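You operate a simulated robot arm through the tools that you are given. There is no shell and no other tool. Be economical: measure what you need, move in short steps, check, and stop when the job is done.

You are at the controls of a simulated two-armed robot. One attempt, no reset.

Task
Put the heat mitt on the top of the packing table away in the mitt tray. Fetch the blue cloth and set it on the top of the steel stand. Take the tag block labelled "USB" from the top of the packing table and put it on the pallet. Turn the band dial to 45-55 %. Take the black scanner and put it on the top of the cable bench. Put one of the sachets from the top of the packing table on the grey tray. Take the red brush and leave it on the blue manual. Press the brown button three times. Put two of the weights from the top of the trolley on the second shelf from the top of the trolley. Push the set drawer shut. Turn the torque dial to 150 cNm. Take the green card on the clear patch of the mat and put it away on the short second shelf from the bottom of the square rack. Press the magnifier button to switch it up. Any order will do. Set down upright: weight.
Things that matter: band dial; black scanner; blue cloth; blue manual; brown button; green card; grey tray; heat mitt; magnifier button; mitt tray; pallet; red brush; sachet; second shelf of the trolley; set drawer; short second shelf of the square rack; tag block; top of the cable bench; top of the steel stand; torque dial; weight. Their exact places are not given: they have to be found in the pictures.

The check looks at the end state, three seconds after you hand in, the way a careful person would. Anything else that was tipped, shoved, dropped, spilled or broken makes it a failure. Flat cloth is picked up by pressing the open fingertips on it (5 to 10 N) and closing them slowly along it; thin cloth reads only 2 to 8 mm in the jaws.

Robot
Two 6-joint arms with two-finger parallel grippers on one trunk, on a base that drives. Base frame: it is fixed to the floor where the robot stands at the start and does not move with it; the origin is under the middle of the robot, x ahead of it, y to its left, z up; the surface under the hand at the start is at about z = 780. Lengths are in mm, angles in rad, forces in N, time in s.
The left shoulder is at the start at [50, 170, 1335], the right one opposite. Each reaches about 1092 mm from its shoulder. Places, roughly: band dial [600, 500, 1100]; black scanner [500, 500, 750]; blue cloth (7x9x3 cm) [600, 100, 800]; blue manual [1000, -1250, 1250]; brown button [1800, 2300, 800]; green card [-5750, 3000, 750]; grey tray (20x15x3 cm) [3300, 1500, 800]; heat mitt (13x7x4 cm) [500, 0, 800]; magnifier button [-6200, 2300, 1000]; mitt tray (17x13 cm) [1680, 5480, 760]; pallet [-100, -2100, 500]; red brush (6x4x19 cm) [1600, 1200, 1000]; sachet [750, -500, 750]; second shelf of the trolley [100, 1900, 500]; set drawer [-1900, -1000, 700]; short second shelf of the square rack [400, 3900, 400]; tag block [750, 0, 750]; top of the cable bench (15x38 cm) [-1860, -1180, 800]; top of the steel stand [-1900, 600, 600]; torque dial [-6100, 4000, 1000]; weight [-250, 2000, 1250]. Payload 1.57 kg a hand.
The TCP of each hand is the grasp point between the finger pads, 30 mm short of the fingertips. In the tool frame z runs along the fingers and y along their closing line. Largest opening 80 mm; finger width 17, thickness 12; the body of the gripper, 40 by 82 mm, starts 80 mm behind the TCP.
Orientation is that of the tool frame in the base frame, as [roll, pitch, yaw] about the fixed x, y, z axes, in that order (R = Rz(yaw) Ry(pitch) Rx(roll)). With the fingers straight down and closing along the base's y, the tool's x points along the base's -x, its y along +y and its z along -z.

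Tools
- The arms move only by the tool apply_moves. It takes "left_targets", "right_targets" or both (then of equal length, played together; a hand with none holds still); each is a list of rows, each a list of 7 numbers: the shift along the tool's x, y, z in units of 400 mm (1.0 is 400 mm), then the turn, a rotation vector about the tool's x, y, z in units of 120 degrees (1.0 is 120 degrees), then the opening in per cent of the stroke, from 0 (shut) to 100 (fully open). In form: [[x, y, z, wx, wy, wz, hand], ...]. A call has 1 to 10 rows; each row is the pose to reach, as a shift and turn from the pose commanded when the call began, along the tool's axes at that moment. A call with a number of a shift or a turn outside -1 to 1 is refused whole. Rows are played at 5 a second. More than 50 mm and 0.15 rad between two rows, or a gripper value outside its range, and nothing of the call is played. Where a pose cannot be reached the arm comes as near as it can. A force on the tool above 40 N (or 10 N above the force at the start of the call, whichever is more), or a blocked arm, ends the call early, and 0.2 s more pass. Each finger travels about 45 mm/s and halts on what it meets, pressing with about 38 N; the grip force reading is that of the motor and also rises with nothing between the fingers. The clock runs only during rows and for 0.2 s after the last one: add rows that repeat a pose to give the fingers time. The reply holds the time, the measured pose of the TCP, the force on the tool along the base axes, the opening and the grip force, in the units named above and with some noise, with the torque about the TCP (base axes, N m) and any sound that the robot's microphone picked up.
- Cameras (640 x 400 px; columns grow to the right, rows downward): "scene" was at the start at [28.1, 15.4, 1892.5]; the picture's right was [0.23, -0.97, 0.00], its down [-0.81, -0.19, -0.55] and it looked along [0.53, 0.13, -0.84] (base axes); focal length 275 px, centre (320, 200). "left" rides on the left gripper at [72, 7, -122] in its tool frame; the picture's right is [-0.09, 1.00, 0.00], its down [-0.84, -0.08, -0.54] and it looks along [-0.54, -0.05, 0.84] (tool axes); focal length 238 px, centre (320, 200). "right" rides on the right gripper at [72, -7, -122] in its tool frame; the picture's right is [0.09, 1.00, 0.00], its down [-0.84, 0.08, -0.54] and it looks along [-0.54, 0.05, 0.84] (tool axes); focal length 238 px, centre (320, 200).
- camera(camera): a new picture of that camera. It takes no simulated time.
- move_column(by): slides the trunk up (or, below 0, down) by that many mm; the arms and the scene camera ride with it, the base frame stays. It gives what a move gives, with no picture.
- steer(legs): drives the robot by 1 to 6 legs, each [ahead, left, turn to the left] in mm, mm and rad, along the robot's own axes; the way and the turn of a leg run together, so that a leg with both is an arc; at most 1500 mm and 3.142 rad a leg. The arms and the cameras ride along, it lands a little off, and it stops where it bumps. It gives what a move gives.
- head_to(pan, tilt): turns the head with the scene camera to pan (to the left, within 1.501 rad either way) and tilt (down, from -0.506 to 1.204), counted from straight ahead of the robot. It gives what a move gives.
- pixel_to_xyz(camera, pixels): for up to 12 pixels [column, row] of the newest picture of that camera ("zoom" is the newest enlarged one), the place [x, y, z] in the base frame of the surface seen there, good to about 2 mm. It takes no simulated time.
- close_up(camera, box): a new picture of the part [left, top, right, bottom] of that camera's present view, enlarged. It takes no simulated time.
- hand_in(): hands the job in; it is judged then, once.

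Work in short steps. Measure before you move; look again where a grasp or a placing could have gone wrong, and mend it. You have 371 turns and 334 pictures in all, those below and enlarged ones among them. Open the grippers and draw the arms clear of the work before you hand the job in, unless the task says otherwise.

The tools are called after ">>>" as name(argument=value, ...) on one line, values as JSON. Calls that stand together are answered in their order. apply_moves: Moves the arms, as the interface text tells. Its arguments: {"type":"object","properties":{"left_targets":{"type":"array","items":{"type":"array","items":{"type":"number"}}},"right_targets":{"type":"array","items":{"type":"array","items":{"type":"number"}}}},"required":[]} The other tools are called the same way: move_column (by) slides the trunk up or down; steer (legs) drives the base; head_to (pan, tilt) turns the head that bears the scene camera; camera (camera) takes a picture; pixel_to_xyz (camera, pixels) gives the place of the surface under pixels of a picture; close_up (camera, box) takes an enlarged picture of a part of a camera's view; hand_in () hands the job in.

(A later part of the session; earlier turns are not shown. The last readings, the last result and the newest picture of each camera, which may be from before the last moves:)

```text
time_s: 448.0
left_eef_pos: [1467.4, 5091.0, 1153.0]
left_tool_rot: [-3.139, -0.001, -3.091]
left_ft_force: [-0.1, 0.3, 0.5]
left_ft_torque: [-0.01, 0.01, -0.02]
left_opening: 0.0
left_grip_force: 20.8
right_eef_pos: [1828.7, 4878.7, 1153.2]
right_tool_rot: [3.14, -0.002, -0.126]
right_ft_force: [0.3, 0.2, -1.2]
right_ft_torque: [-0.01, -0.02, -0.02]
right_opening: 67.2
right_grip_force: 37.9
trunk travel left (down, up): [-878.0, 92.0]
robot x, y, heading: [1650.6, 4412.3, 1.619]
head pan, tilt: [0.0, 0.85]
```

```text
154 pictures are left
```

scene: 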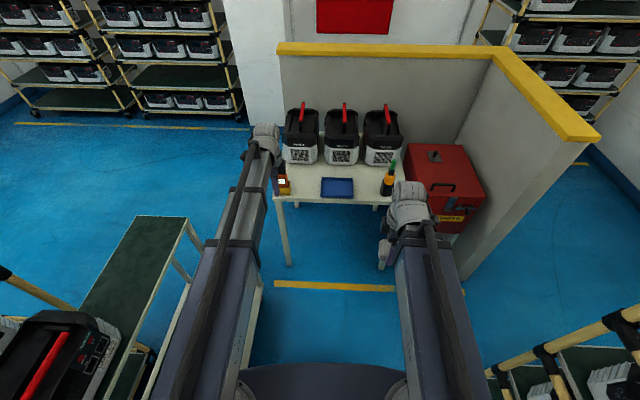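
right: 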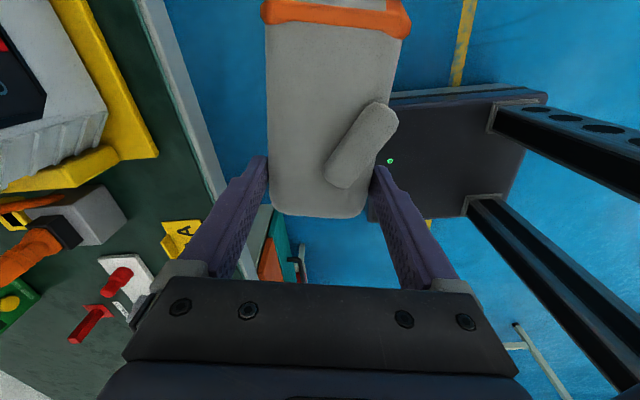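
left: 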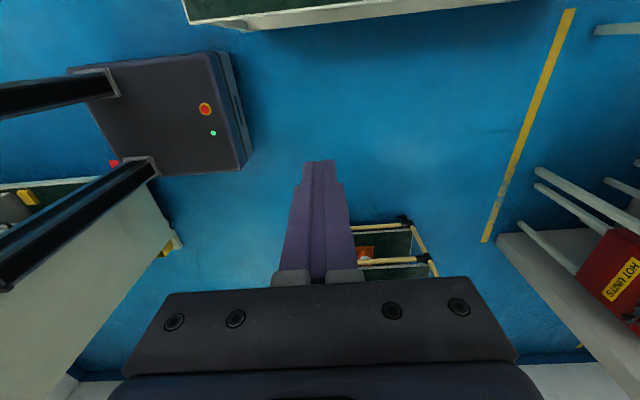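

Measure the blue tray and neighbours.

>>> close_up(camera="scene", box=[270, 100, 410, 220])

>>> pixel_to_xyz(camera="scene", pixels=[[320, 178], [354, 178], [320, 197], [354, 197], [337, 188], [283, 185], [387, 182], [394, 165], [345, 145], [276, 195], [320, 180], [343, 105]])

```text
3.33 times, centred on (340, 160) of scene
```

zoom: 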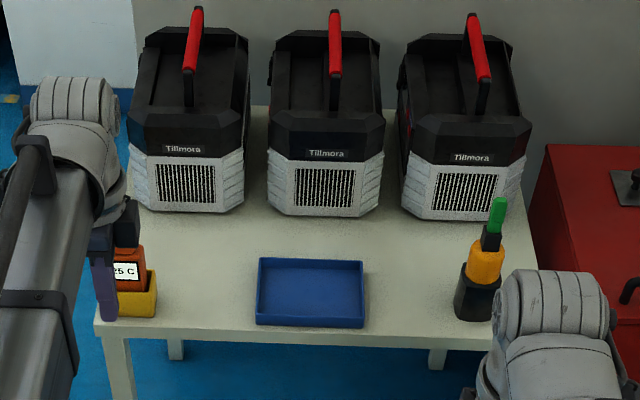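

```text
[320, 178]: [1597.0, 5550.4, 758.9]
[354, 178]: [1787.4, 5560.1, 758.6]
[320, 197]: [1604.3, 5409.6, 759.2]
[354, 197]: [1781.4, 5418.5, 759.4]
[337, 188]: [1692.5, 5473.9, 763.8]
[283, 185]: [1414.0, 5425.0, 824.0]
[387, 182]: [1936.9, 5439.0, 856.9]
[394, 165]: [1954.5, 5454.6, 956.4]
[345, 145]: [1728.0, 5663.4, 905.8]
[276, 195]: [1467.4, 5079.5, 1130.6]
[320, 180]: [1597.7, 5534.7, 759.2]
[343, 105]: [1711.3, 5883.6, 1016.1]
```

Measure the tray's corners in the enlarged view.

>>> close_up(camera="scene", box=[310, 168, 365, 208])

>>> pixel_to_xyz(camera="zoom", pixels=[[150, 120], [430, 130], [130, 285], [440, 300], [290, 115], [290, 290], [290, 300], [140, 200], [435, 210], [290, 130], [160, 140], [420, 280]])

```text
10.00 times, centred on (338, 188) of scene
```

zoom: 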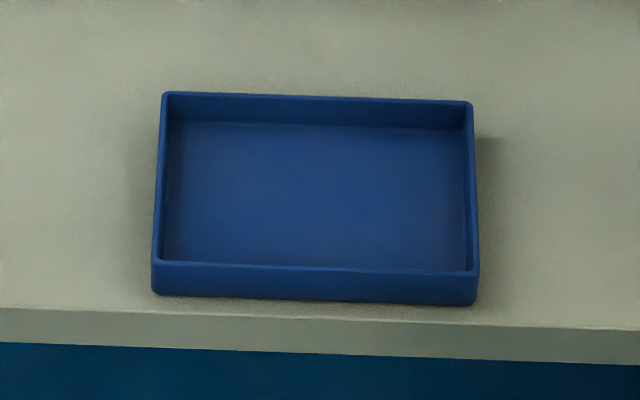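

```text
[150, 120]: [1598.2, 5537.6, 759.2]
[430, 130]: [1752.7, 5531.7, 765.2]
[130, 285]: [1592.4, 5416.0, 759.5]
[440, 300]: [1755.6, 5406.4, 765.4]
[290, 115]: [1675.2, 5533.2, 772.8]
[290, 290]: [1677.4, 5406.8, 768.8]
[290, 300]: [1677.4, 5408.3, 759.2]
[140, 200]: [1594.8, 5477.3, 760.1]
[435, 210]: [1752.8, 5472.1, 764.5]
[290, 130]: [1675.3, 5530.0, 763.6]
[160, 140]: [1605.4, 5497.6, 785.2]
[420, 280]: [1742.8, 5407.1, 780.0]
```

Tray centre [1688,5472], rim z 785. Retract the left hand, drive to (1556,4717).

>>> apply_moves(left_targets=[[0, -0.1, 0, 0, 0, 0, 0], [0, -0.2, 0, 0, 0, 0, 0], [0, -0.3, 0, 0, 0, 0, 0], [0, -0.4, 0, 0, 0, 0, 0], [0, -0.5, 0, 0, 0, 0, 0], [0, -0.58, 0, 0, 0, 0, 0]], right_targets=[[0, 0, 0, 0, 0, -0.02, 0], [0, 0, 0, 0, 0, -0.04, 0], [0, 0, 0, 0, 0, -0.06, 0], [0, 0, 0, 0, 0, -0.06, 0], [0, 0, 0, 0, 0, -0.06, 0], [0, 0, 0, 0, 0, -0.06, 0]])

>>> steer(legs=[[300, 80, 0]])

```text
time_s: 449.4
left_eef_pos: [1479.7, 4863.9, 1152.8]
left_tool_rot: [-3.138, -0.001, -3.091]
left_ft_force: [0.6, 0.8, -0.5]
left_ft_torque: [0.0, 0.02, 0.0]
left_opening: 0.0
left_grip_force: 21.2
right_eef_pos: [1828.3, 4880.2, 1153.2]
right_tool_rot: [3.138, -0.001, -0.001]
right_ft_force: [1.1, -0.2, 0.2]
right_ft_torque: [-0.01, 0.03, 0.03]
right_opening: 67.0
right_grip_force: 37.9
trunk travel left (down, up): [-878.0, 92.0]
robot x, y, heading: [1650.4, 4413.7, 1.62]
head pan, tilt: [0.0, 0.85]
```

```text
time_s: 451.5
left_eef_pos: [1384.3, 5163.4, 1152.9]
left_tool_rot: [-3.137, 0.002, -3.09]
left_ft_force: [-0.5, -0.2, -0.2]
left_ft_torque: [-0.03, 0.0, 0.0]
left_opening: 0.0
left_grip_force: 21.8
right_eef_pos: [1732.9, 5181.0, 1152.4]
right_tool_rot: [3.138, -0.001, 0.005]
right_ft_force: [-0.5, -0.3, -0.9]
right_ft_torque: [-0.04, 0.05, -0.01]
right_opening: 67.0
right_grip_force: 37.8
trunk travel left (down, up): [-878.0, 92.0]
robot x, y, heading: [1559.0, 4714.6, 1.622]
head pan, tilt: [0.0, 0.85]
```

Move the right hand over the tray.

>>> apply_moves(right_targets=[[-0.026, -0.091, 0, 0, 0, 0, 0], [-0.052, -0.182, 0, 0, 0, 0, 0], [-0.078, -0.273, 0, 0, 0, 0, 0], [-0.104, -0.364, 0, 0, 0, 0, 0], [-0.13, -0.455, 0, 0, 0, 0, 0], [-0.156, -0.546, 0, 0, 0, 0, 0], [-0.182, -0.637, 0, 0, 0, 0, 0], [-0.2075, -0.7275, 0, 0, 0, 0, 0]])

>>> move_column(by=-220)

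>>> camera(camera="right")

>>> camera(camera="scene")

```text
time_s: 453.3
left_eef_pos: [1383.8, 5162.5, 1152.0]
left_tool_rot: [-3.136, 0.0, -3.087]
left_ft_force: [-0.9, -0.2, 0.1]
left_ft_torque: [0.05, -0.02, 0.01]
left_opening: 0.0
left_grip_force: 22.1
right_eef_pos: [1651.3, 5471.5, 1152.3]
right_tool_rot: [3.137, -0.001, 0.003]
right_ft_force: [-0.9, -0.5, -1.3]
right_ft_torque: [0.0, 0.03, -0.01]
right_opening: 67.2
right_grip_force: 38.2
right hand out of reach, approached as far as the arm can: row 3, 7, 8
trunk travel left (down, up): [-878.0, 92.0]
robot x, y, heading: [1557.1, 4711.0, 1.626]
head pan, tilt: [0.0, 0.85]
```

```text
time_s: 455.6
left_eef_pos: [1385.1, 5160.9, 932.9]
left_tool_rot: [-3.136, 0.0, -3.087]
left_ft_force: [0.2, 0.0, 0.1]
left_ft_torque: [0.0, -0.01, 0.04]
left_opening: 0.0
left_grip_force: 21.4
right_eef_pos: [1651.5, 5470.5, 933.3]
right_tool_rot: [3.138, -0.002, 0.004]
right_ft_force: [-0.6, -0.1, -1.1]
right_ft_torque: [-0.01, 0.02, 0.01]
right_opening: 67.0
right_grip_force: 37.7
trunk travel left (down, up): [-658.0, 312.0]
robot x, y, heading: [1559.4, 4712.4, 1.618]
head pan, tilt: [0.0, 0.85]
```

```text
151 pictures are left
```

right: 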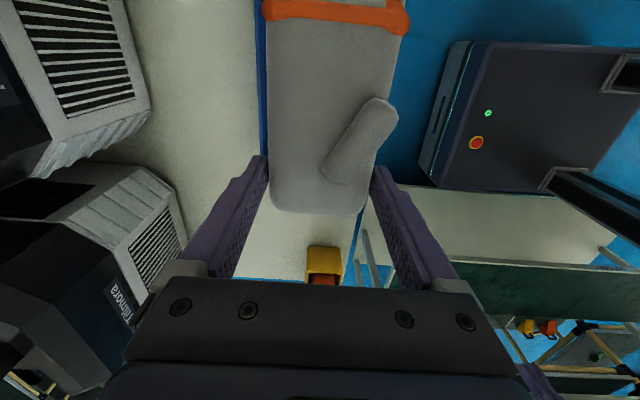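

```text
150 pictures are left
```

scene: 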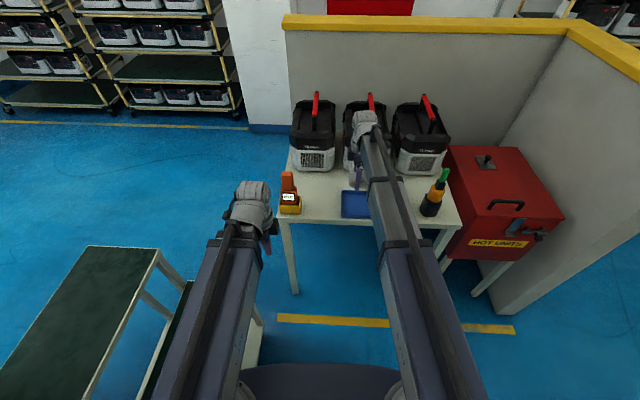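

Lower 118, look, then to contact.

>>> move_column(by=-118)

>>> camera(camera="right")

>>> close_up(camera="scene", box=[300, 110, 420, 220])

```text
time_s: 457.1
left_eef_pos: [1384.7, 5161.8, 815.1]
left_tool_rot: [-3.137, 0.0, -3.088]
left_ft_force: [-0.3, -0.2, -0.2]
left_ft_torque: [0.01, -0.01, -0.01]
left_opening: 0.1
left_grip_force: 21.4
right_eef_pos: [1651.2, 5470.4, 814.2]
right_tool_rot: [3.139, 0.0, 0.003]
right_ft_force: [-0.2, -0.3, -0.3]
right_ft_torque: [-0.03, 0.0, -0.01]
right_opening: 67.1
right_grip_force: 37.7
trunk travel left (down, up): [-540.0, 430.0]
robot x, y, heading: [1555.2, 4715.0, 1.621]
head pan, tilt: [0.0, 0.85]
```

```text
149 pictures are left
```

right: 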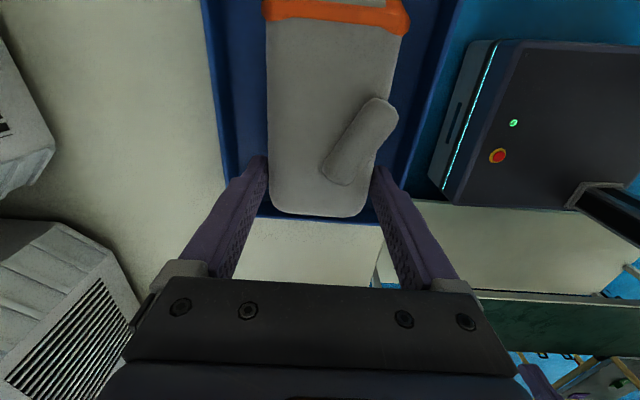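

```text
3.64 times, centred on (360, 165) of scene
```

zoom: 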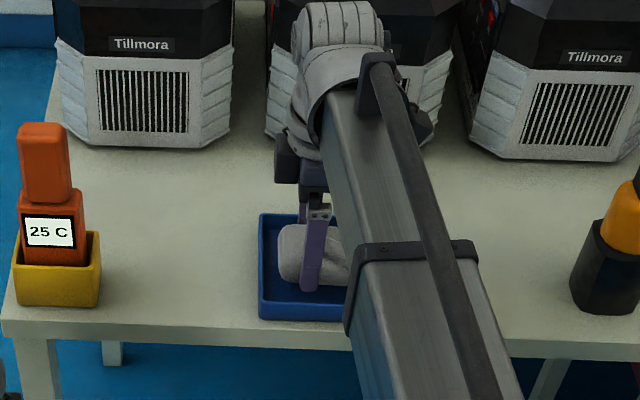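

Centred in the tray. Lower to contact and release.

>>> move_column(by=-12)

>>> move_column(by=-2)

>>> apply_moves(right_targets=[[0, 0, 0, 0, 0, 0, 92], [0, 0, 0, 0, 0, 0, 92], [0, 0, 0, 0, 0, 0, 92]])

>>> move_column(by=120)

>>> camera(camera="right")

```text
time_s: 457.7
left_eef_pos: [1384.9, 5162.2, 803.4]
left_tool_rot: [-3.138, -0.001, -3.088]
left_ft_force: [-0.3, -0.5, 0.0]
left_ft_torque: [0.02, -0.01, 0.01]
left_opening: 0.0
left_grip_force: 21.6
right_eef_pos: [1650.7, 5470.6, 803.3]
right_tool_rot: [3.141, -0.002, 0.005]
right_ft_force: [-3.3, 0.6, 9.3]
right_ft_torque: [0.17, -0.85, 0.2]
right_opening: 67.2
right_grip_force: 37.7
trunk travel left (down, up): [-528.0, 442.0]
robot x, y, heading: [1561.8, 4713.7, 1.622]
head pan, tilt: [0.0, 0.85]
```

```text
time_s: 458.3
left_eef_pos: [1385.2, 5161.0, 801.8]
left_tool_rot: [-3.137, -0.001, -3.087]
left_ft_force: [-0.3, 0.3, 0.0]
left_ft_torque: [-0.02, 0.0, 0.03]
left_opening: 0.0
left_grip_force: 21.5
right_eef_pos: [1651.1, 5470.1, 803.4]
right_tool_rot: [-3.141, -0.001, 0.003]
right_ft_force: [-0.4, -0.5, 29.0]
right_ft_torque: [-0.18, -0.04, 0.03]
right_opening: 67.1
right_grip_force: 38.4
trunk travel left (down, up): [-527.0, 443.0]
robot x, y, heading: [1559.1, 4711.5, 1.624]
head pan, tilt: [0.0, 0.85]
stopped: the force on the tool passed its limit at 40 N (the readings are from after the stop); the commanded pose is now the measured one
```

```text
time_s: 459.1
left_eef_pos: [1386.0, 5161.9, 801.3]
left_tool_rot: [-3.135, 0.001, -3.089]
left_ft_force: [0.8, 0.1, 0.0]
left_ft_torque: [-0.04, 0.04, -0.01]
left_opening: 0.2
left_grip_force: 21.2
right_eef_pos: [1651.2, 5471.1, 800.7]
right_tool_rot: [3.141, 0.0, 0.004]
right_ft_force: [-0.1, -0.2, 0.1]
right_ft_torque: [0.01, -0.02, 0.02]
right_opening: 73.6
right_grip_force: 0.0
trunk travel left (down, up): [-527.0, 443.0]
robot x, y, heading: [1555.9, 4715.7, 1.622]
head pan, tilt: [0.0, 0.85]
```

```text
time_s: 460.6
left_eef_pos: [1384.3, 5161.8, 922.0]
left_tool_rot: [-3.136, 0.0, -3.088]
left_ft_force: [-0.1, -0.6, 0.4]
left_ft_torque: [-0.02, 0.0, 0.01]
left_opening: 0.0
left_grip_force: 21.3
right_eef_pos: [1650.8, 5470.5, 921.7]
right_tool_rot: [3.14, 0.001, 0.003]
right_ft_force: [0.3, -0.7, -0.8]
right_ft_torque: [-0.04, -0.01, -0.02]
right_opening: 73.7
right_grip_force: 0.0
trunk travel left (down, up): [-647.0, 323.0]
robot x, y, heading: [1559.8, 4715.0, 1.622]
head pan, tilt: [0.0, 0.85]
```

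```text
147 pictures are left
```

right: 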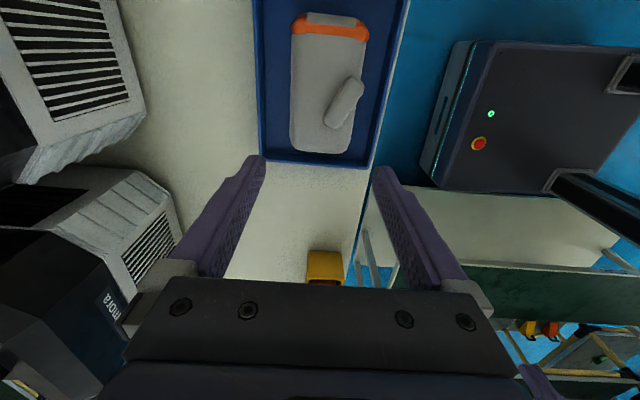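

Mitt is in its tray. Retract the right hand, raise, and back out the way I came.

>>> move_column(by=250)

>>> apply_moves(right_targets=[[0, 0.1, 0, 0, 0, 0, 60], [0, 0.2, 0, 0, 0, 0, 30], [0, 0.3, 0, 0, 0, 0, 0], [0, 0.4, 0, 0, 0, 0, 0], [0.02, 0.5, 0, 0, 0, 0, 0], [0.05, 0.6, 0, 0, 0, 0, 0], [0.08, 0.7, 0, 0, 0, 0, 0]])

>>> steer(legs=[[0, 0, -0.051], [-814, -43, 0]])

```text
time_s: 463.2
left_eef_pos: [1384.1, 5162.1, 1171.9]
left_tool_rot: [-3.137, 0.0, -3.086]
left_ft_force: [-0.6, 0.2, -0.7]
left_ft_torque: [0.01, 0.02, -0.01]
left_opening: 0.1
left_grip_force: 21.6
right_eef_pos: [1651.2, 5471.4, 1171.0]
right_tool_rot: [3.14, 0.001, 0.004]
right_ft_force: [-0.8, 0.4, 0.2]
right_ft_torque: [0.01, 0.03, 0.0]
right_opening: 73.6
right_grip_force: 0.0
trunk travel left (down, up): [-897.0, 73.0]
robot x, y, heading: [1559.1, 4712.6, 1.627]
head pan, tilt: [0.0, 0.85]
```

```text
time_s: 464.8
left_eef_pos: [1384.8, 5160.3, 1170.6]
left_tool_rot: [-3.138, 0.001, -3.089]
left_ft_force: [0.1, -1.1, 0.4]
left_ft_torque: [0.0, 0.01, 0.0]
left_opening: 0.0
left_grip_force: 21.0
right_eef_pos: [1685.3, 5189.9, 1172.1]
right_tool_rot: [-3.141, 0.001, 0.005]
right_ft_force: [-0.7, 0.5, -0.4]
right_ft_torque: [-0.02, -0.02, -0.01]
right_opening: 0.0
right_grip_force: 21.2
trunk travel left (down, up): [-897.0, 73.0]
robot x, y, heading: [1557.6, 4708.4, 1.629]
head pan, tilt: [0.0, 0.85]
```

```text
time_s: 469.5
left_eef_pos: [1449.6, 4365.9, 1171.8]
left_tool_rot: [-3.138, -0.001, -3.128]
left_ft_force: [-1.1, -0.2, -0.9]
left_ft_torque: [-0.01, -0.01, 0.0]
left_opening: 0.1
left_grip_force: 21.9
right_eef_pos: [1751.2, 4382.5, 1171.6]
right_tool_rot: [-3.141, 0.001, -0.036]
right_ft_force: [-0.2, 0.1, 0.0]
right_ft_torque: [0.01, 0.02, -0.03]
right_opening: 0.0
right_grip_force: 21.2
trunk travel left (down, up): [-897.0, 73.0]
robot x, y, heading: [1602.8, 3910.7, 1.58]
head pan, tilt: [0.0, 0.85]
```

Continue backing in small legs.

>>> steer(legs=[[-310, 80, -0.009], [-180, 85, 0], [-400, 50, 0], [-300, 150, 0]])

>>> head_to(pan=-1.3, tilt=0.55)

>>> camera(camera="scene")

```text
time_s: 476.8
left_eef_pos: [1082.2, 3169.5, 1171.6]
left_tool_rot: [-3.137, 0.0, -3.134]
left_ft_force: [-0.9, 0.2, -0.2]
left_ft_torque: [0.0, -0.01, 0.02]
left_opening: 0.0
left_grip_force: 21.9
right_eef_pos: [1382.5, 3184.1, 1172.1]
right_tool_rot: [3.141, -0.001, -0.043]
right_ft_force: [0.1, -0.4, 1.0]
right_ft_torque: [-0.02, 0.01, -0.04]
right_opening: 0.0
right_grip_force: 21.3
trunk travel left (down, up): [-897.0, 73.0]
robot x, y, heading: [1234.9, 2716.6, 1.576]
head pan, tilt: [0.0, 0.85]
```

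```text
time_s: 478.3
left_eef_pos: [1081.7, 3170.8, 1172.0]
left_tool_rot: [-3.135, -0.002, -3.136]
left_ft_force: [0.1, 0.0, 0.4]
left_ft_torque: [-0.03, 0.06, 0.02]
left_opening: 0.4
left_grip_force: 21.1
right_eef_pos: [1383.9, 3184.4, 1170.7]
right_tool_rot: [3.141, 0.0, -0.045]
right_ft_force: [0.3, -1.1, 0.4]
right_ft_torque: [0.0, 0.02, -0.01]
right_opening: 0.0
right_grip_force: 21.0
trunk travel left (down, up): [-897.0, 73.0]
robot x, y, heading: [1234.1, 2716.3, 1.577]
head pan, tilt: [-1.3, 0.55]
```

```text
146 pictures are left
```

scene: 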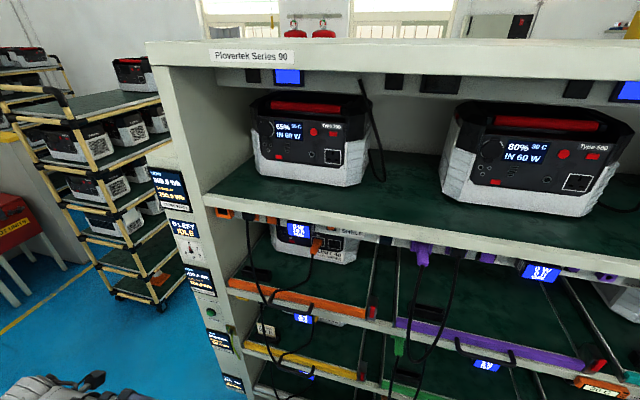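

Turn to face the rack from a distance to find the brown button.

>>> steer(legs=[[-300, 240, 0], [0, 0, -1.577]])

>>> head_to(pan=0, tilt=0.6)

>>> camera(camera="scene")

```text
time_s: 484.5
left_eef_pos: [1445.0, 2571.6, 1170.4]
left_tool_rot: [-3.135, 0.0, 1.599]
left_ft_force: [-0.3, -0.3, -0.6]
left_ft_torque: [0.01, 0.03, -0.05]
left_opening: 0.1
left_grip_force: 21.2
right_eef_pos: [1466.4, 2270.8, 1170.7]
right_tool_rot: [3.14, -0.001, -1.593]
right_ft_force: [0.0, -0.6, 0.1]
right_ft_torque: [-0.03, -0.01, 0.0]
right_opening: 0.0
right_grip_force: 20.6
trunk travel left (down, up): [-897.0, 73.0]
robot x, y, heading: [990.0, 2411.7, 0.024]
head pan, tilt: [-1.3, 0.55]
```

```text
time_s: 485.9
left_eef_pos: [1444.5, 2570.9, 1170.8]
left_tool_rot: [-3.137, -0.002, 1.599]
left_ft_force: [-0.4, 0.6, -0.2]
left_ft_torque: [-0.01, -0.01, 0.0]
left_opening: 0.0
left_grip_force: 21.1
right_eef_pos: [1466.6, 2269.8, 1171.3]
right_tool_rot: [3.141, -0.001, -1.594]
right_ft_force: [-0.3, 0.0, -0.7]
right_ft_torque: [0.0, 0.02, 0.02]
right_opening: 0.1
right_grip_force: 21.6
trunk travel left (down, up): [-897.0, 73.0]
robot x, y, heading: [992.3, 2408.9, 0.028]
head pan, tilt: [0.0, 0.6]
```

```text
145 pictures are left
```

scene: 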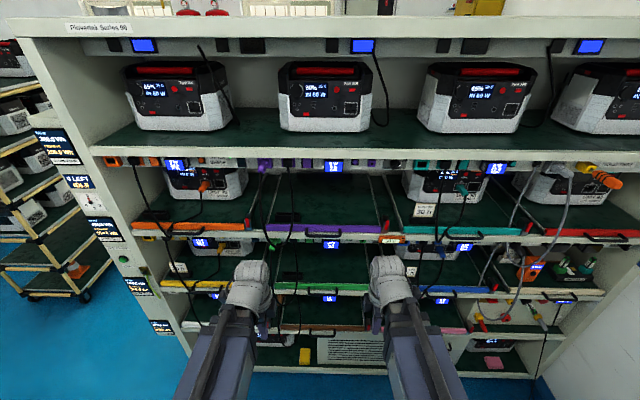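

Search for the brown button in enlargements.

>>> close_up(camera="scene", box=[240, 150, 420, 270])

>>> close_up(camera="scene", box=[160, 240, 320, 380])

>>> close_up(camera="scene", box=[400, 230, 620, 380])

```text
3.33 times, centred on (330, 210) of scene
```

zoom: 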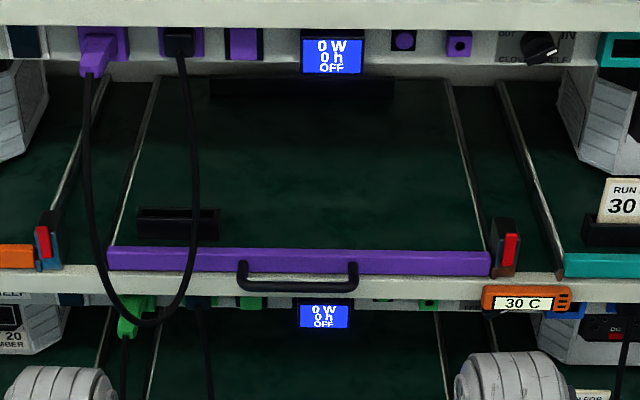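

```text
2.86 times, centred on (240, 310) of scene
```

zoom: 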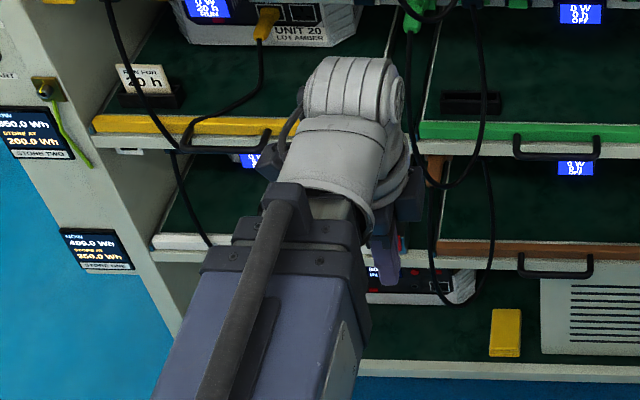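

```text
2.67 times, centred on (510, 305) of scene
```

zoom: 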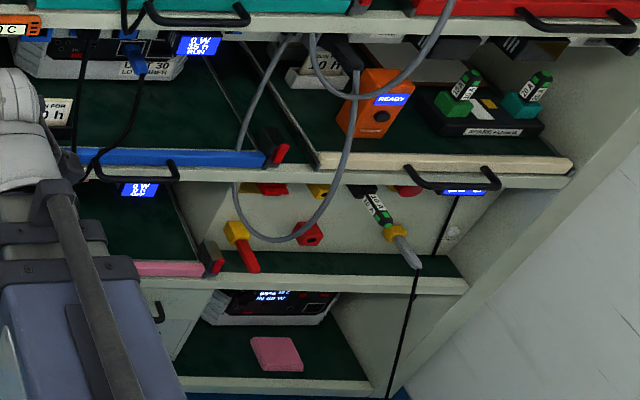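

The brown bay is the middle one on a lower level, its button in the header strip under the green tray. Lower the trunk to see it.

>>> move_column(by=-400)

>>> move_column(by=-250)

>>> head_to(pan=0, tilt=0.45)

>>> camera(camera="scene")

>>> close_up(camera="scene", box=[250, 170, 430, 290])

```text
time_s: 489.8
left_eef_pos: [1442.4, 2571.2, 771.1]
left_tool_rot: [-3.136, 0.0, 1.6]
left_ft_force: [0.7, 0.4, -0.2]
left_ft_torque: [-0.01, -0.01, -0.04]
left_opening: 0.0
left_grip_force: 21.0
right_eef_pos: [1466.5, 2270.2, 770.7]
right_tool_rot: [3.139, 0.0, -1.593]
right_ft_force: [0.6, 0.0, 0.6]
right_ft_torque: [0.02, -0.01, 0.0]
right_opening: 0.2
right_grip_force: 21.3
trunk travel left (down, up): [-497.0, 473.0]
robot x, y, heading: [988.5, 2409.7, 0.026]
head pan, tilt: [0.0, 0.6]
```

```text
time_s: 492.4
left_eef_pos: [1444.0, 2571.4, 520.6]
left_tool_rot: [-3.136, 0.0, 1.6]
left_ft_force: [-0.5, 0.4, -0.3]
left_ft_torque: [-0.01, 0.01, -0.01]
left_opening: 0.0
left_grip_force: 21.2
right_eef_pos: [1465.6, 2270.0, 520.7]
right_tool_rot: [3.138, 0.0, -1.593]
right_ft_force: [0.0, 0.5, 0.6]
right_ft_torque: [0.0, -0.02, -0.02]
right_opening: 0.3
right_grip_force: 21.1
trunk travel left (down, up): [-247.0, 723.0]
robot x, y, heading: [991.2, 2408.4, 0.028]
head pan, tilt: [0.0, 0.6]
```

```text
time_s: 493.1
left_eef_pos: [1443.4, 2572.1, 521.5]
left_tool_rot: [-3.137, 0.0, 1.599]
left_ft_force: [0.1, -0.7, -0.6]
left_ft_torque: [-0.01, 0.01, 0.01]
left_opening: 0.0
left_grip_force: 21.0
right_eef_pos: [1466.7, 2270.8, 520.3]
right_tool_rot: [3.14, 0.0, -1.595]
right_ft_force: [0.0, 0.3, -0.1]
right_ft_torque: [0.03, -0.01, -0.01]
right_opening: 0.0
right_grip_force: 21.2
trunk travel left (down, up): [-247.0, 723.0]
robot x, y, heading: [990.8, 2410.0, 0.028]
head pan, tilt: [0.0, 0.45]
```

```text
141 pictures are left
```

scene: 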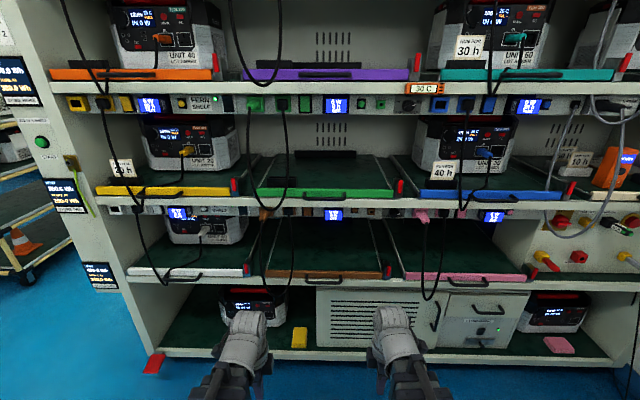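

```text
3.33 times, centred on (340, 230) of scene
```

zoom: 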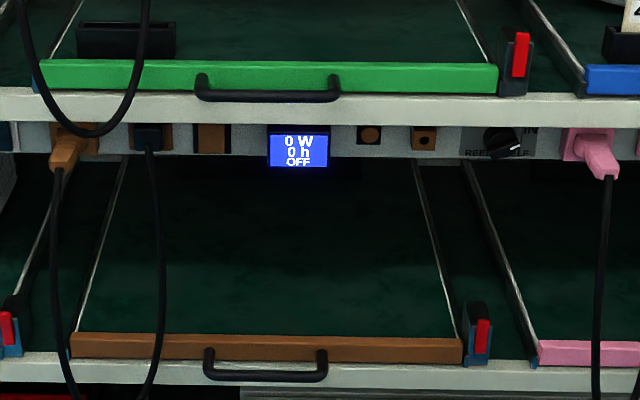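

Zoom further on the brown header.

>>> close_up(camera="scene", box=[295, 200, 395, 225])

>>> pixel_to_xyz(camera="zoom", pixels=[[345, 180], [350, 120], [350, 290], [460, 200], [80, 200], [345, 205], [250, 200]])

```text
6.40 times, centred on (345, 212) of scene
```

zoom: 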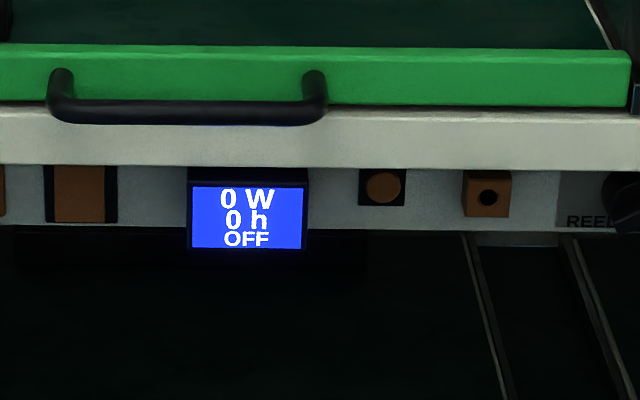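

```text
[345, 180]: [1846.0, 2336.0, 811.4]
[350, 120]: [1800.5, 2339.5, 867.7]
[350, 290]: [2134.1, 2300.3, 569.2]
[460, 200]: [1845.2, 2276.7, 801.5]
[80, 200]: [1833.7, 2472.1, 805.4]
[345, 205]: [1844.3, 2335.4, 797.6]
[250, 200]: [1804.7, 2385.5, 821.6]
```

The round brown one at (382,187) is the button. Measure it precisely.

>>> pixel_to_xyz(camera="zoom", pixels=[[382, 187], [370, 187], [395, 187], [382, 174], [382, 200], [404, 200], [430, 195], [382, 160], [382, 110], [310, 110], [60, 110], [488, 197]])

>>> apply_moves(right_targets=[[0, 0, 0, 0, 0, 0.0725, 0], [0, 0, 0, 0, 0, 0.145, 0], [0, 0, 0, 0, 0, 0.2175, 0], [0, 0, 0, 0, 0, 0.29, 0], [0, 0, 0, 0, 0, 0.3625, 0], [0, 0, 0, 0, 0, 0.435, 0], [0, 0, 0, 0, 0, 0.5075, 0], [0, 0, 0, 0, 0, 0.58, 0], [0, 0, 0, 0, 0, 0.6525, 0], [0, 0, 0, 0, 0, 0.721, 0]])

```text
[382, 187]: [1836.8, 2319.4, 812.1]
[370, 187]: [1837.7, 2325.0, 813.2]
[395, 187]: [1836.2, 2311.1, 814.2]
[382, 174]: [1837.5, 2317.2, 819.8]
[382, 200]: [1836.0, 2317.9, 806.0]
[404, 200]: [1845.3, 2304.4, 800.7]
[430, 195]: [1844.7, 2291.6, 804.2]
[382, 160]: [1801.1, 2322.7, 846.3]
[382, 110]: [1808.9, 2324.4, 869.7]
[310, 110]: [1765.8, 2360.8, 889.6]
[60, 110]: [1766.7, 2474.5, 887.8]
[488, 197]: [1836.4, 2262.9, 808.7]
```

```text
refused: row 1 steps farther than a row can; nothing moved
```

Button centre [1836.5,2318,812.5]. Rotate the right hand in allowed steps.

>>> apply_moves(right_targets=[[0, 0, 0, 0, 0, 0.07, 0], [0, 0, 0, 0, 0, 0.14, 0], [0, 0, 0, 0, 0, 0.21, 0], [0, 0, 0, 0, 0, 0.28, 0], [0, 0, 0, 0, 0, 0.35, 0], [0, 0, 0, 0, 0, 0.42, 0], [0, 0, 0, 0, 0, 0.49, 0], [0, 0, 0, 0, 0, 0.56, 0], [0, 0, 0, 0, 0, 0.63, 0], [0, 0, 0, 0, 0, 0.7, 0]])

>>> move_column(by=70)

>>> apply_moves(right_targets=[[0, 0, 0, 0, -0.07, 0.026, 0], [0, 0, 0, 0, -0.14, 0.026, 0], [-0.05, 0, 0, 0, -0.21, 0.026, 0], [-0.1, 0, 0, 0, -0.28, 0.026, 0], [-0.15, 0, 0, 0, -0.35, 0.026, 0], [-0.2, 0, 0, 0, -0.42, 0.026, 0], [-0.25, 0, 0, 0, -0.49, 0.026, 0], [-0.3, 0, 0, 0, -0.56, 0.026, 0], [-0.3, 0, 0, 0, -0.63, 0.026, 0], [-0.3, 0, 0, 0, -0.7, 0.026, 0]])

```text
time_s: 495.2
left_eef_pos: [1444.2, 2571.6, 521.3]
left_tool_rot: [-3.136, 0.001, 1.6]
left_ft_force: [-0.7, -0.7, 0.1]
left_ft_torque: [0.0, -0.04, 0.0]
left_opening: 0.1
left_grip_force: 21.1
right_eef_pos: [1466.9, 2271.1, 520.8]
right_tool_rot: [-3.141, -0.003, -3.061]
right_ft_force: [0.1, 0.3, 0.1]
right_ft_torque: [0.01, -0.01, 0.01]
right_opening: 0.0
right_grip_force: 21.1
trunk travel left (down, up): [-247.0, 723.0]
robot x, y, heading: [990.7, 2411.0, 0.025]
head pan, tilt: [0.0, 0.45]
```

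```text
time_s: 496.3
left_eef_pos: [1444.1, 2573.0, 590.9]
left_tool_rot: [-3.136, -0.001, 1.599]
left_ft_force: [0.0, -0.9, -0.7]
left_ft_torque: [0.03, 0.01, 0.03]
left_opening: 0.0
left_grip_force: 21.8
right_eef_pos: [1466.1, 2271.0, 590.9]
right_tool_rot: [3.141, -0.002, -3.059]
right_ft_force: [0.1, -1.2, -0.3]
right_ft_torque: [-0.02, -0.01, 0.02]
right_opening: 0.0
right_grip_force: 21.5
trunk travel left (down, up): [-317.0, 653.0]
robot x, y, heading: [988.3, 2407.3, 0.022]
head pan, tilt: [0.0, 0.45]
```

```text
refused: row 1 steps farther than a row can; nothing moved
```

>>> apply_moves(right_targets=[[0, 0, 0, 0, 0, 0.039, 0]])

>>> apply_moves(right_targets=[[-0.0, 0, 0, 0, -0.07, 0, 0], [-0.05, 0, 0, 0, -0.14, 0, 0], [-0.1, 0, 0, 0, -0.21, 0, 0], [-0.15, 0, 0, 0, -0.28, 0, 0], [-0.2, 0, 0, 0, -0.35, 0, 0], [-0.25, 0, 0, 0, -0.42, 0, 0], [-0.3, 0, 0, 0, -0.49, 0, 0], [-0.35, 0, 0, 0, -0.56, 0, 0], [-0.4, 0, 0, 0, -0.63, 0, 0], [-0.4, 0, 0, 0, -0.7, 0, 0]])

```text
time_s: 496.7
left_eef_pos: [1444.7, 2571.8, 591.3]
left_tool_rot: [-3.138, 0.001, 1.6]
left_ft_force: [0.9, -0.3, -0.4]
left_ft_torque: [0.01, -0.01, 0.0]
left_opening: 0.0
left_grip_force: 21.5
right_eef_pos: [1467.0, 2270.1, 591.2]
right_tool_rot: [-3.141, -0.001, -3.141]
right_ft_force: [-1.3, 0.0, 0.1]
right_ft_torque: [0.01, 0.02, 0.0]
right_opening: 0.0
right_grip_force: 21.1
trunk travel left (down, up): [-317.0, 653.0]
robot x, y, heading: [994.7, 2409.9, 0.026]
head pan, tilt: [0.0, 0.45]
```

```text
time_s: 498.9
left_eef_pos: [1444.6, 2571.5, 589.9]
left_tool_rot: [-3.136, 0.001, 1.599]
left_ft_force: [-1.1, 0.3, 0.3]
left_ft_torque: [0.03, 0.02, 0.01]
left_opening: 0.0
left_grip_force: 21.7
right_eef_pos: [1672.0, 2274.4, 787.4]
right_tool_rot: [-3.138, 1.462, -3.135]
right_ft_force: [-0.3, 0.2, -0.7]
right_ft_torque: [-0.02, -0.04, 0.01]
right_opening: 0.0
right_grip_force: 21.4
right hand out of reach, approached as far as the arm can: row 1, 2, 3, 4, 5, 6, 7, 8, 9, 10
trunk travel left (down, up): [-317.0, 653.0]
robot x, y, heading: [991.8, 2407.0, 0.024]
head pan, tilt: [0.0, 0.45]
```

Finish the pitch and shift laterally to y 2318.

>>> apply_moves(right_targets=[[0, 0.05, 0, 0, -0.052, 0, 0], [0, 0.11, 0, 0, -0.052, 0, 0], [0, 0.11, 0, 0, -0.052, 0, 0]])

>>> camera(camera="right")

>>> close_up(camera="scene", box=[280, 180, 440, 300])

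```text
time_s: 499.7
left_eef_pos: [1444.1, 2572.4, 591.7]
left_tool_rot: [-3.135, 0.001, 1.598]
left_ft_force: [0.1, -0.9, -0.7]
left_ft_torque: [0.0, 0.02, 0.04]
left_opening: 0.1
left_grip_force: 20.8
right_eef_pos: [1672.9, 2318.3, 812.0]
right_tool_rot: [-0.084, 1.568, -0.081]
right_ft_force: [0.2, 0.7, -0.5]
right_ft_torque: [0.02, -0.02, 0.0]
right_opening: 0.0
right_grip_force: 21.5
right hand out of reach, approached as far as the arm can: row 1, 2, 3
trunk travel left (down, up): [-317.0, 653.0]
robot x, y, heading: [989.4, 2405.5, 0.028]
head pan, tilt: [0.0, 0.45]
```

```text
138 pictures are left
```

right: 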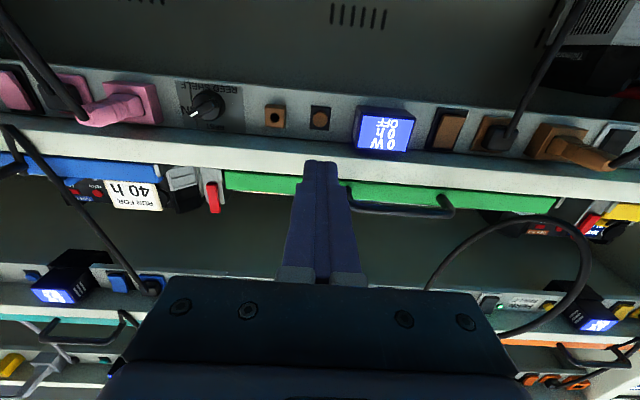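

```text
3.33 times, centred on (360, 240) of scene
```

zoom: 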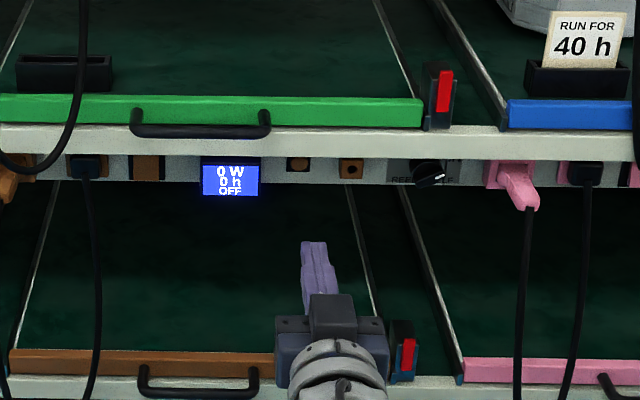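

Measure the button from the right camera.

>>> pixel_to_xyz(camera="right", pixels=[[320, 117], [320, 125], [314, 117], [326, 117], [320, 110], [320, 145], [330, 160], [275, 115], [400, 210]])

```text
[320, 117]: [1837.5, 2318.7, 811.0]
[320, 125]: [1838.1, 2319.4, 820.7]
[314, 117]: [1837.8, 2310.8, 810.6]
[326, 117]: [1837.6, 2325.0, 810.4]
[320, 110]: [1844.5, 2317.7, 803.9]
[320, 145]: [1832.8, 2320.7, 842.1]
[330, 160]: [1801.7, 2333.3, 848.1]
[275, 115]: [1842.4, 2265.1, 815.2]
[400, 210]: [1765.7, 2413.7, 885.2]
```

Move forward 120 mm to just before the button.

>>> apply_moves(right_targets=[[0, 0, 0.1, 0, 0, 0, 0], [0, 0, 0.2, 0, 0, 0, 0], [0, 0, 0.3, 0, 0, 0, 0], [0, 0, 0.3, 0, 0, 0, 0]])

>>> camera(camera="right")

```text
time_s: 500.7
left_eef_pos: [1445.2, 2570.6, 591.3]
left_tool_rot: [-3.137, 0.001, 1.598]
left_ft_force: [-0.1, -0.6, 0.2]
left_ft_torque: [-0.04, 0.01, 0.0]
left_opening: 0.0
left_grip_force: 21.5
right_eef_pos: [1798.0, 2318.8, 813.0]
right_tool_rot: [-0.06, 1.565, -0.06]
right_ft_force: [-0.1, 0.0, -0.4]
right_ft_torque: [-0.02, 0.02, -0.01]
right_opening: 0.1
right_grip_force: 21.5
right hand out of reach, approached as far as the arm can: row 2, 3, 4
trunk travel left (down, up): [-317.0, 653.0]
robot x, y, heading: [992.4, 2413.6, 0.025]
head pan, tilt: [0.0, 0.45]
```

```text
136 pictures are left
```

right: 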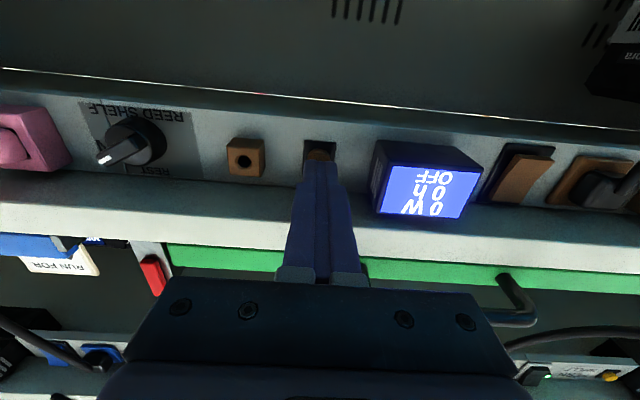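

Tip is 9 mm before the button. Press once: forward ~15 mm and back.

>>> apply_moves(right_targets=[[0, 0, 0.02, 0, 0, 0, 0], [0, 0, 0.03, 0, 0, 0, 0], [0, 0, 0.038, 0, 0, 0, 0], [0, 0, 0.038, 0, 0, 0, 0]])

```text
time_s: 501.7
left_eef_pos: [1445.8, 2571.3, 591.3]
left_tool_rot: [-3.136, -0.002, 1.597]
left_ft_force: [-0.1, -0.6, 0.1]
left_ft_torque: [-0.04, -0.05, -0.03]
left_opening: 0.0
left_grip_force: 21.4
right_eef_pos: [1810.7, 2319.5, 812.3]
right_tool_rot: [-0.106, 1.568, -0.106]
right_ft_force: [-5.2, -0.6, -2.8]
right_ft_torque: [-0.03, 0.03, -0.03]
right_opening: 0.0
right_grip_force: 21.3
trunk travel left (down, up): [-317.0, 653.0]
robot x, y, heading: [990.8, 2410.2, 0.026]
head pan, tilt: [0.0, 0.45]
heard: click
```

One click. Withdraw 15 mm, then press again, checking each click.

>>> apply_moves(right_targets=[[0, 0, -0.02, 0, 0, 0, 0], [0, 0, -0.04, 0, 0, 0, 0], [0, 0, -0.04, 0, 0, 0, 0]])

>>> apply_moves(right_targets=[[0, 0, 0.02, 0, 0, 0, 0], [0, 0, 0.03, 0, 0, 0, 0], [0, 0, 0.04, 0, 0, 0, 0], [0, 0, 0.04, 0, 0, 0, 0]])

```text
time_s: 502.5
left_eef_pos: [1444.8, 2571.6, 591.7]
left_tool_rot: [-3.136, 0.001, 1.6]
left_ft_force: [0.3, 0.7, -0.8]
left_ft_torque: [-0.01, -0.04, -0.02]
left_opening: 0.1
left_grip_force: 21.4
right_eef_pos: [1794.4, 2320.2, 812.2]
right_tool_rot: [-0.124, 1.567, -0.124]
right_ft_force: [-0.1, -0.1, -0.3]
right_ft_torque: [0.02, -0.01, 0.01]
right_opening: 0.0
right_grip_force: 21.1
trunk travel left (down, up): [-317.0, 653.0]
robot x, y, heading: [992.1, 2406.8, 0.027]
head pan, tilt: [0.0, 0.45]
```

```text
time_s: 503.5
left_eef_pos: [1443.4, 2571.0, 591.0]
left_tool_rot: [-3.135, 0.0, 1.6]
left_ft_force: [0.6, 0.2, -0.6]
left_ft_torque: [0.01, -0.05, 0.04]
left_opening: 0.0
left_grip_force: 21.2
right_eef_pos: [1811.3, 2319.3, 812.6]
right_tool_rot: [-0.144, 1.567, -0.142]
right_ft_force: [-6.9, 1.5, -2.7]
right_ft_torque: [0.01, 0.1, 0.03]
right_opening: 0.0
right_grip_force: 21.0
trunk travel left (down, up): [-317.0, 653.0]
robot x, y, heading: [995.0, 2409.7, 0.027]
head pan, tilt: [0.0, 0.45]
heard: click
```

Second click. Third press.

>>> apply_moves(right_targets=[[0, 0, -0.02, 0, 0, 0, 0], [0, 0, -0.04, 0, 0, 0, 0], [0, 0, -0.04, 0, 0, 0, 0]])

>>> apply_moves(right_targets=[[0, 0, 0.02, 0, 0, 0, 0], [0, 0, 0.03, 0, 0, 0, 0], [0, 0, 0.04, 0, 0, 0, 0], [0, 0, 0.04, 0, 0, 0, 0]])

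>>> apply_moves(right_targets=[[0, 0, -0.1, 0, 0, 0, 0], [0, 0, -0.2, 0, 0, 0, 0], [0, 0, -0.3, 0, 0, 0, 0], [0, 0, -0.4, 0, 0, 0, 0]])

>>> camera(camera="right")

```text
time_s: 504.3
left_eef_pos: [1444.6, 2572.5, 592.0]
left_tool_rot: [-3.136, 0.0, 1.599]
left_ft_force: [0.2, 0.3, -0.6]
left_ft_torque: [-0.01, 0.0, -0.03]
left_opening: 0.0
left_grip_force: 21.3
right_eef_pos: [1794.6, 2319.4, 811.7]
right_tool_rot: [-0.152, 1.567, -0.153]
right_ft_force: [-0.4, 0.9, 0.0]
right_ft_torque: [0.0, 0.0, 0.0]
right_opening: 0.1
right_grip_force: 21.2
trunk travel left (down, up): [-317.0, 653.0]
robot x, y, heading: [992.3, 2410.3, 0.027]
head pan, tilt: [0.0, 0.45]
```

```text
time_s: 505.3
left_eef_pos: [1444.0, 2570.4, 592.1]
left_tool_rot: [-3.137, 0.001, 1.599]
left_ft_force: [0.2, 0.4, 0.6]
left_ft_torque: [0.04, 0.02, 0.03]
left_opening: 0.0
left_grip_force: 21.3
right_eef_pos: [1810.8, 2318.9, 811.6]
right_tool_rot: [-0.14, 1.566, -0.142]
right_ft_force: [-3.3, 0.9, -0.3]
right_ft_torque: [-0.02, 0.02, 0.02]
right_opening: 0.0
right_grip_force: 20.9
trunk travel left (down, up): [-317.0, 653.0]
robot x, y, heading: [996.7, 2409.3, 0.027]
head pan, tilt: [0.0, 0.45]
heard: click
```

```text
time_s: 506.3
left_eef_pos: [1444.5, 2570.3, 591.8]
left_tool_rot: [-3.136, 0.0, 1.598]
left_ft_force: [0.7, -0.6, 0.0]
left_ft_torque: [0.0, -0.02, -0.03]
left_opening: 0.0
left_grip_force: 21.5
right_eef_pos: [1666.8, 2318.9, 812.2]
right_tool_rot: [-0.098, 1.568, -0.095]
right_ft_force: [0.4, 0.1, 0.4]
right_ft_torque: [0.0, -0.03, -0.02]
right_opening: 0.2
right_grip_force: 21.3
right hand out of reach, approached as far as the arm can: row 4
trunk travel left (down, up): [-317.0, 653.0]
robot x, y, heading: [991.2, 2410.4, 0.027]
head pan, tilt: [0.0, 0.45]
```

```text
135 pictures are left
```

right: 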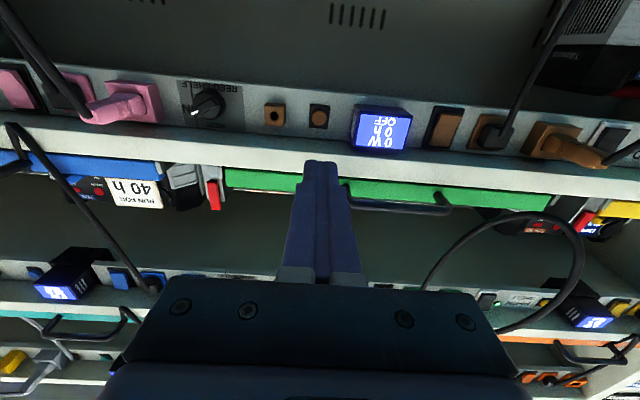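

Three clicks. Check the bay display.

>>> close_up(camera="scene", box=[310, 200, 390, 225])

```text
8.00 times, centred on (350, 212) of scene
```

zoom: 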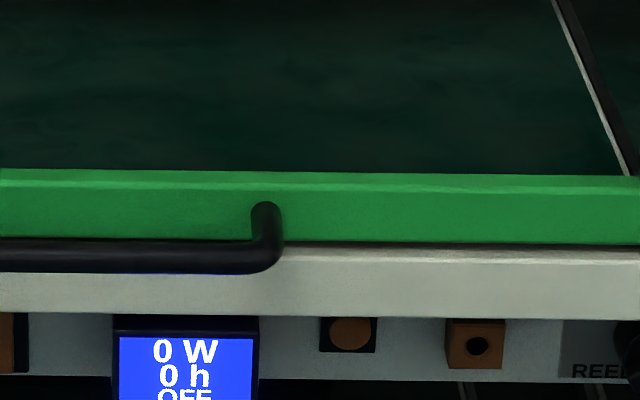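

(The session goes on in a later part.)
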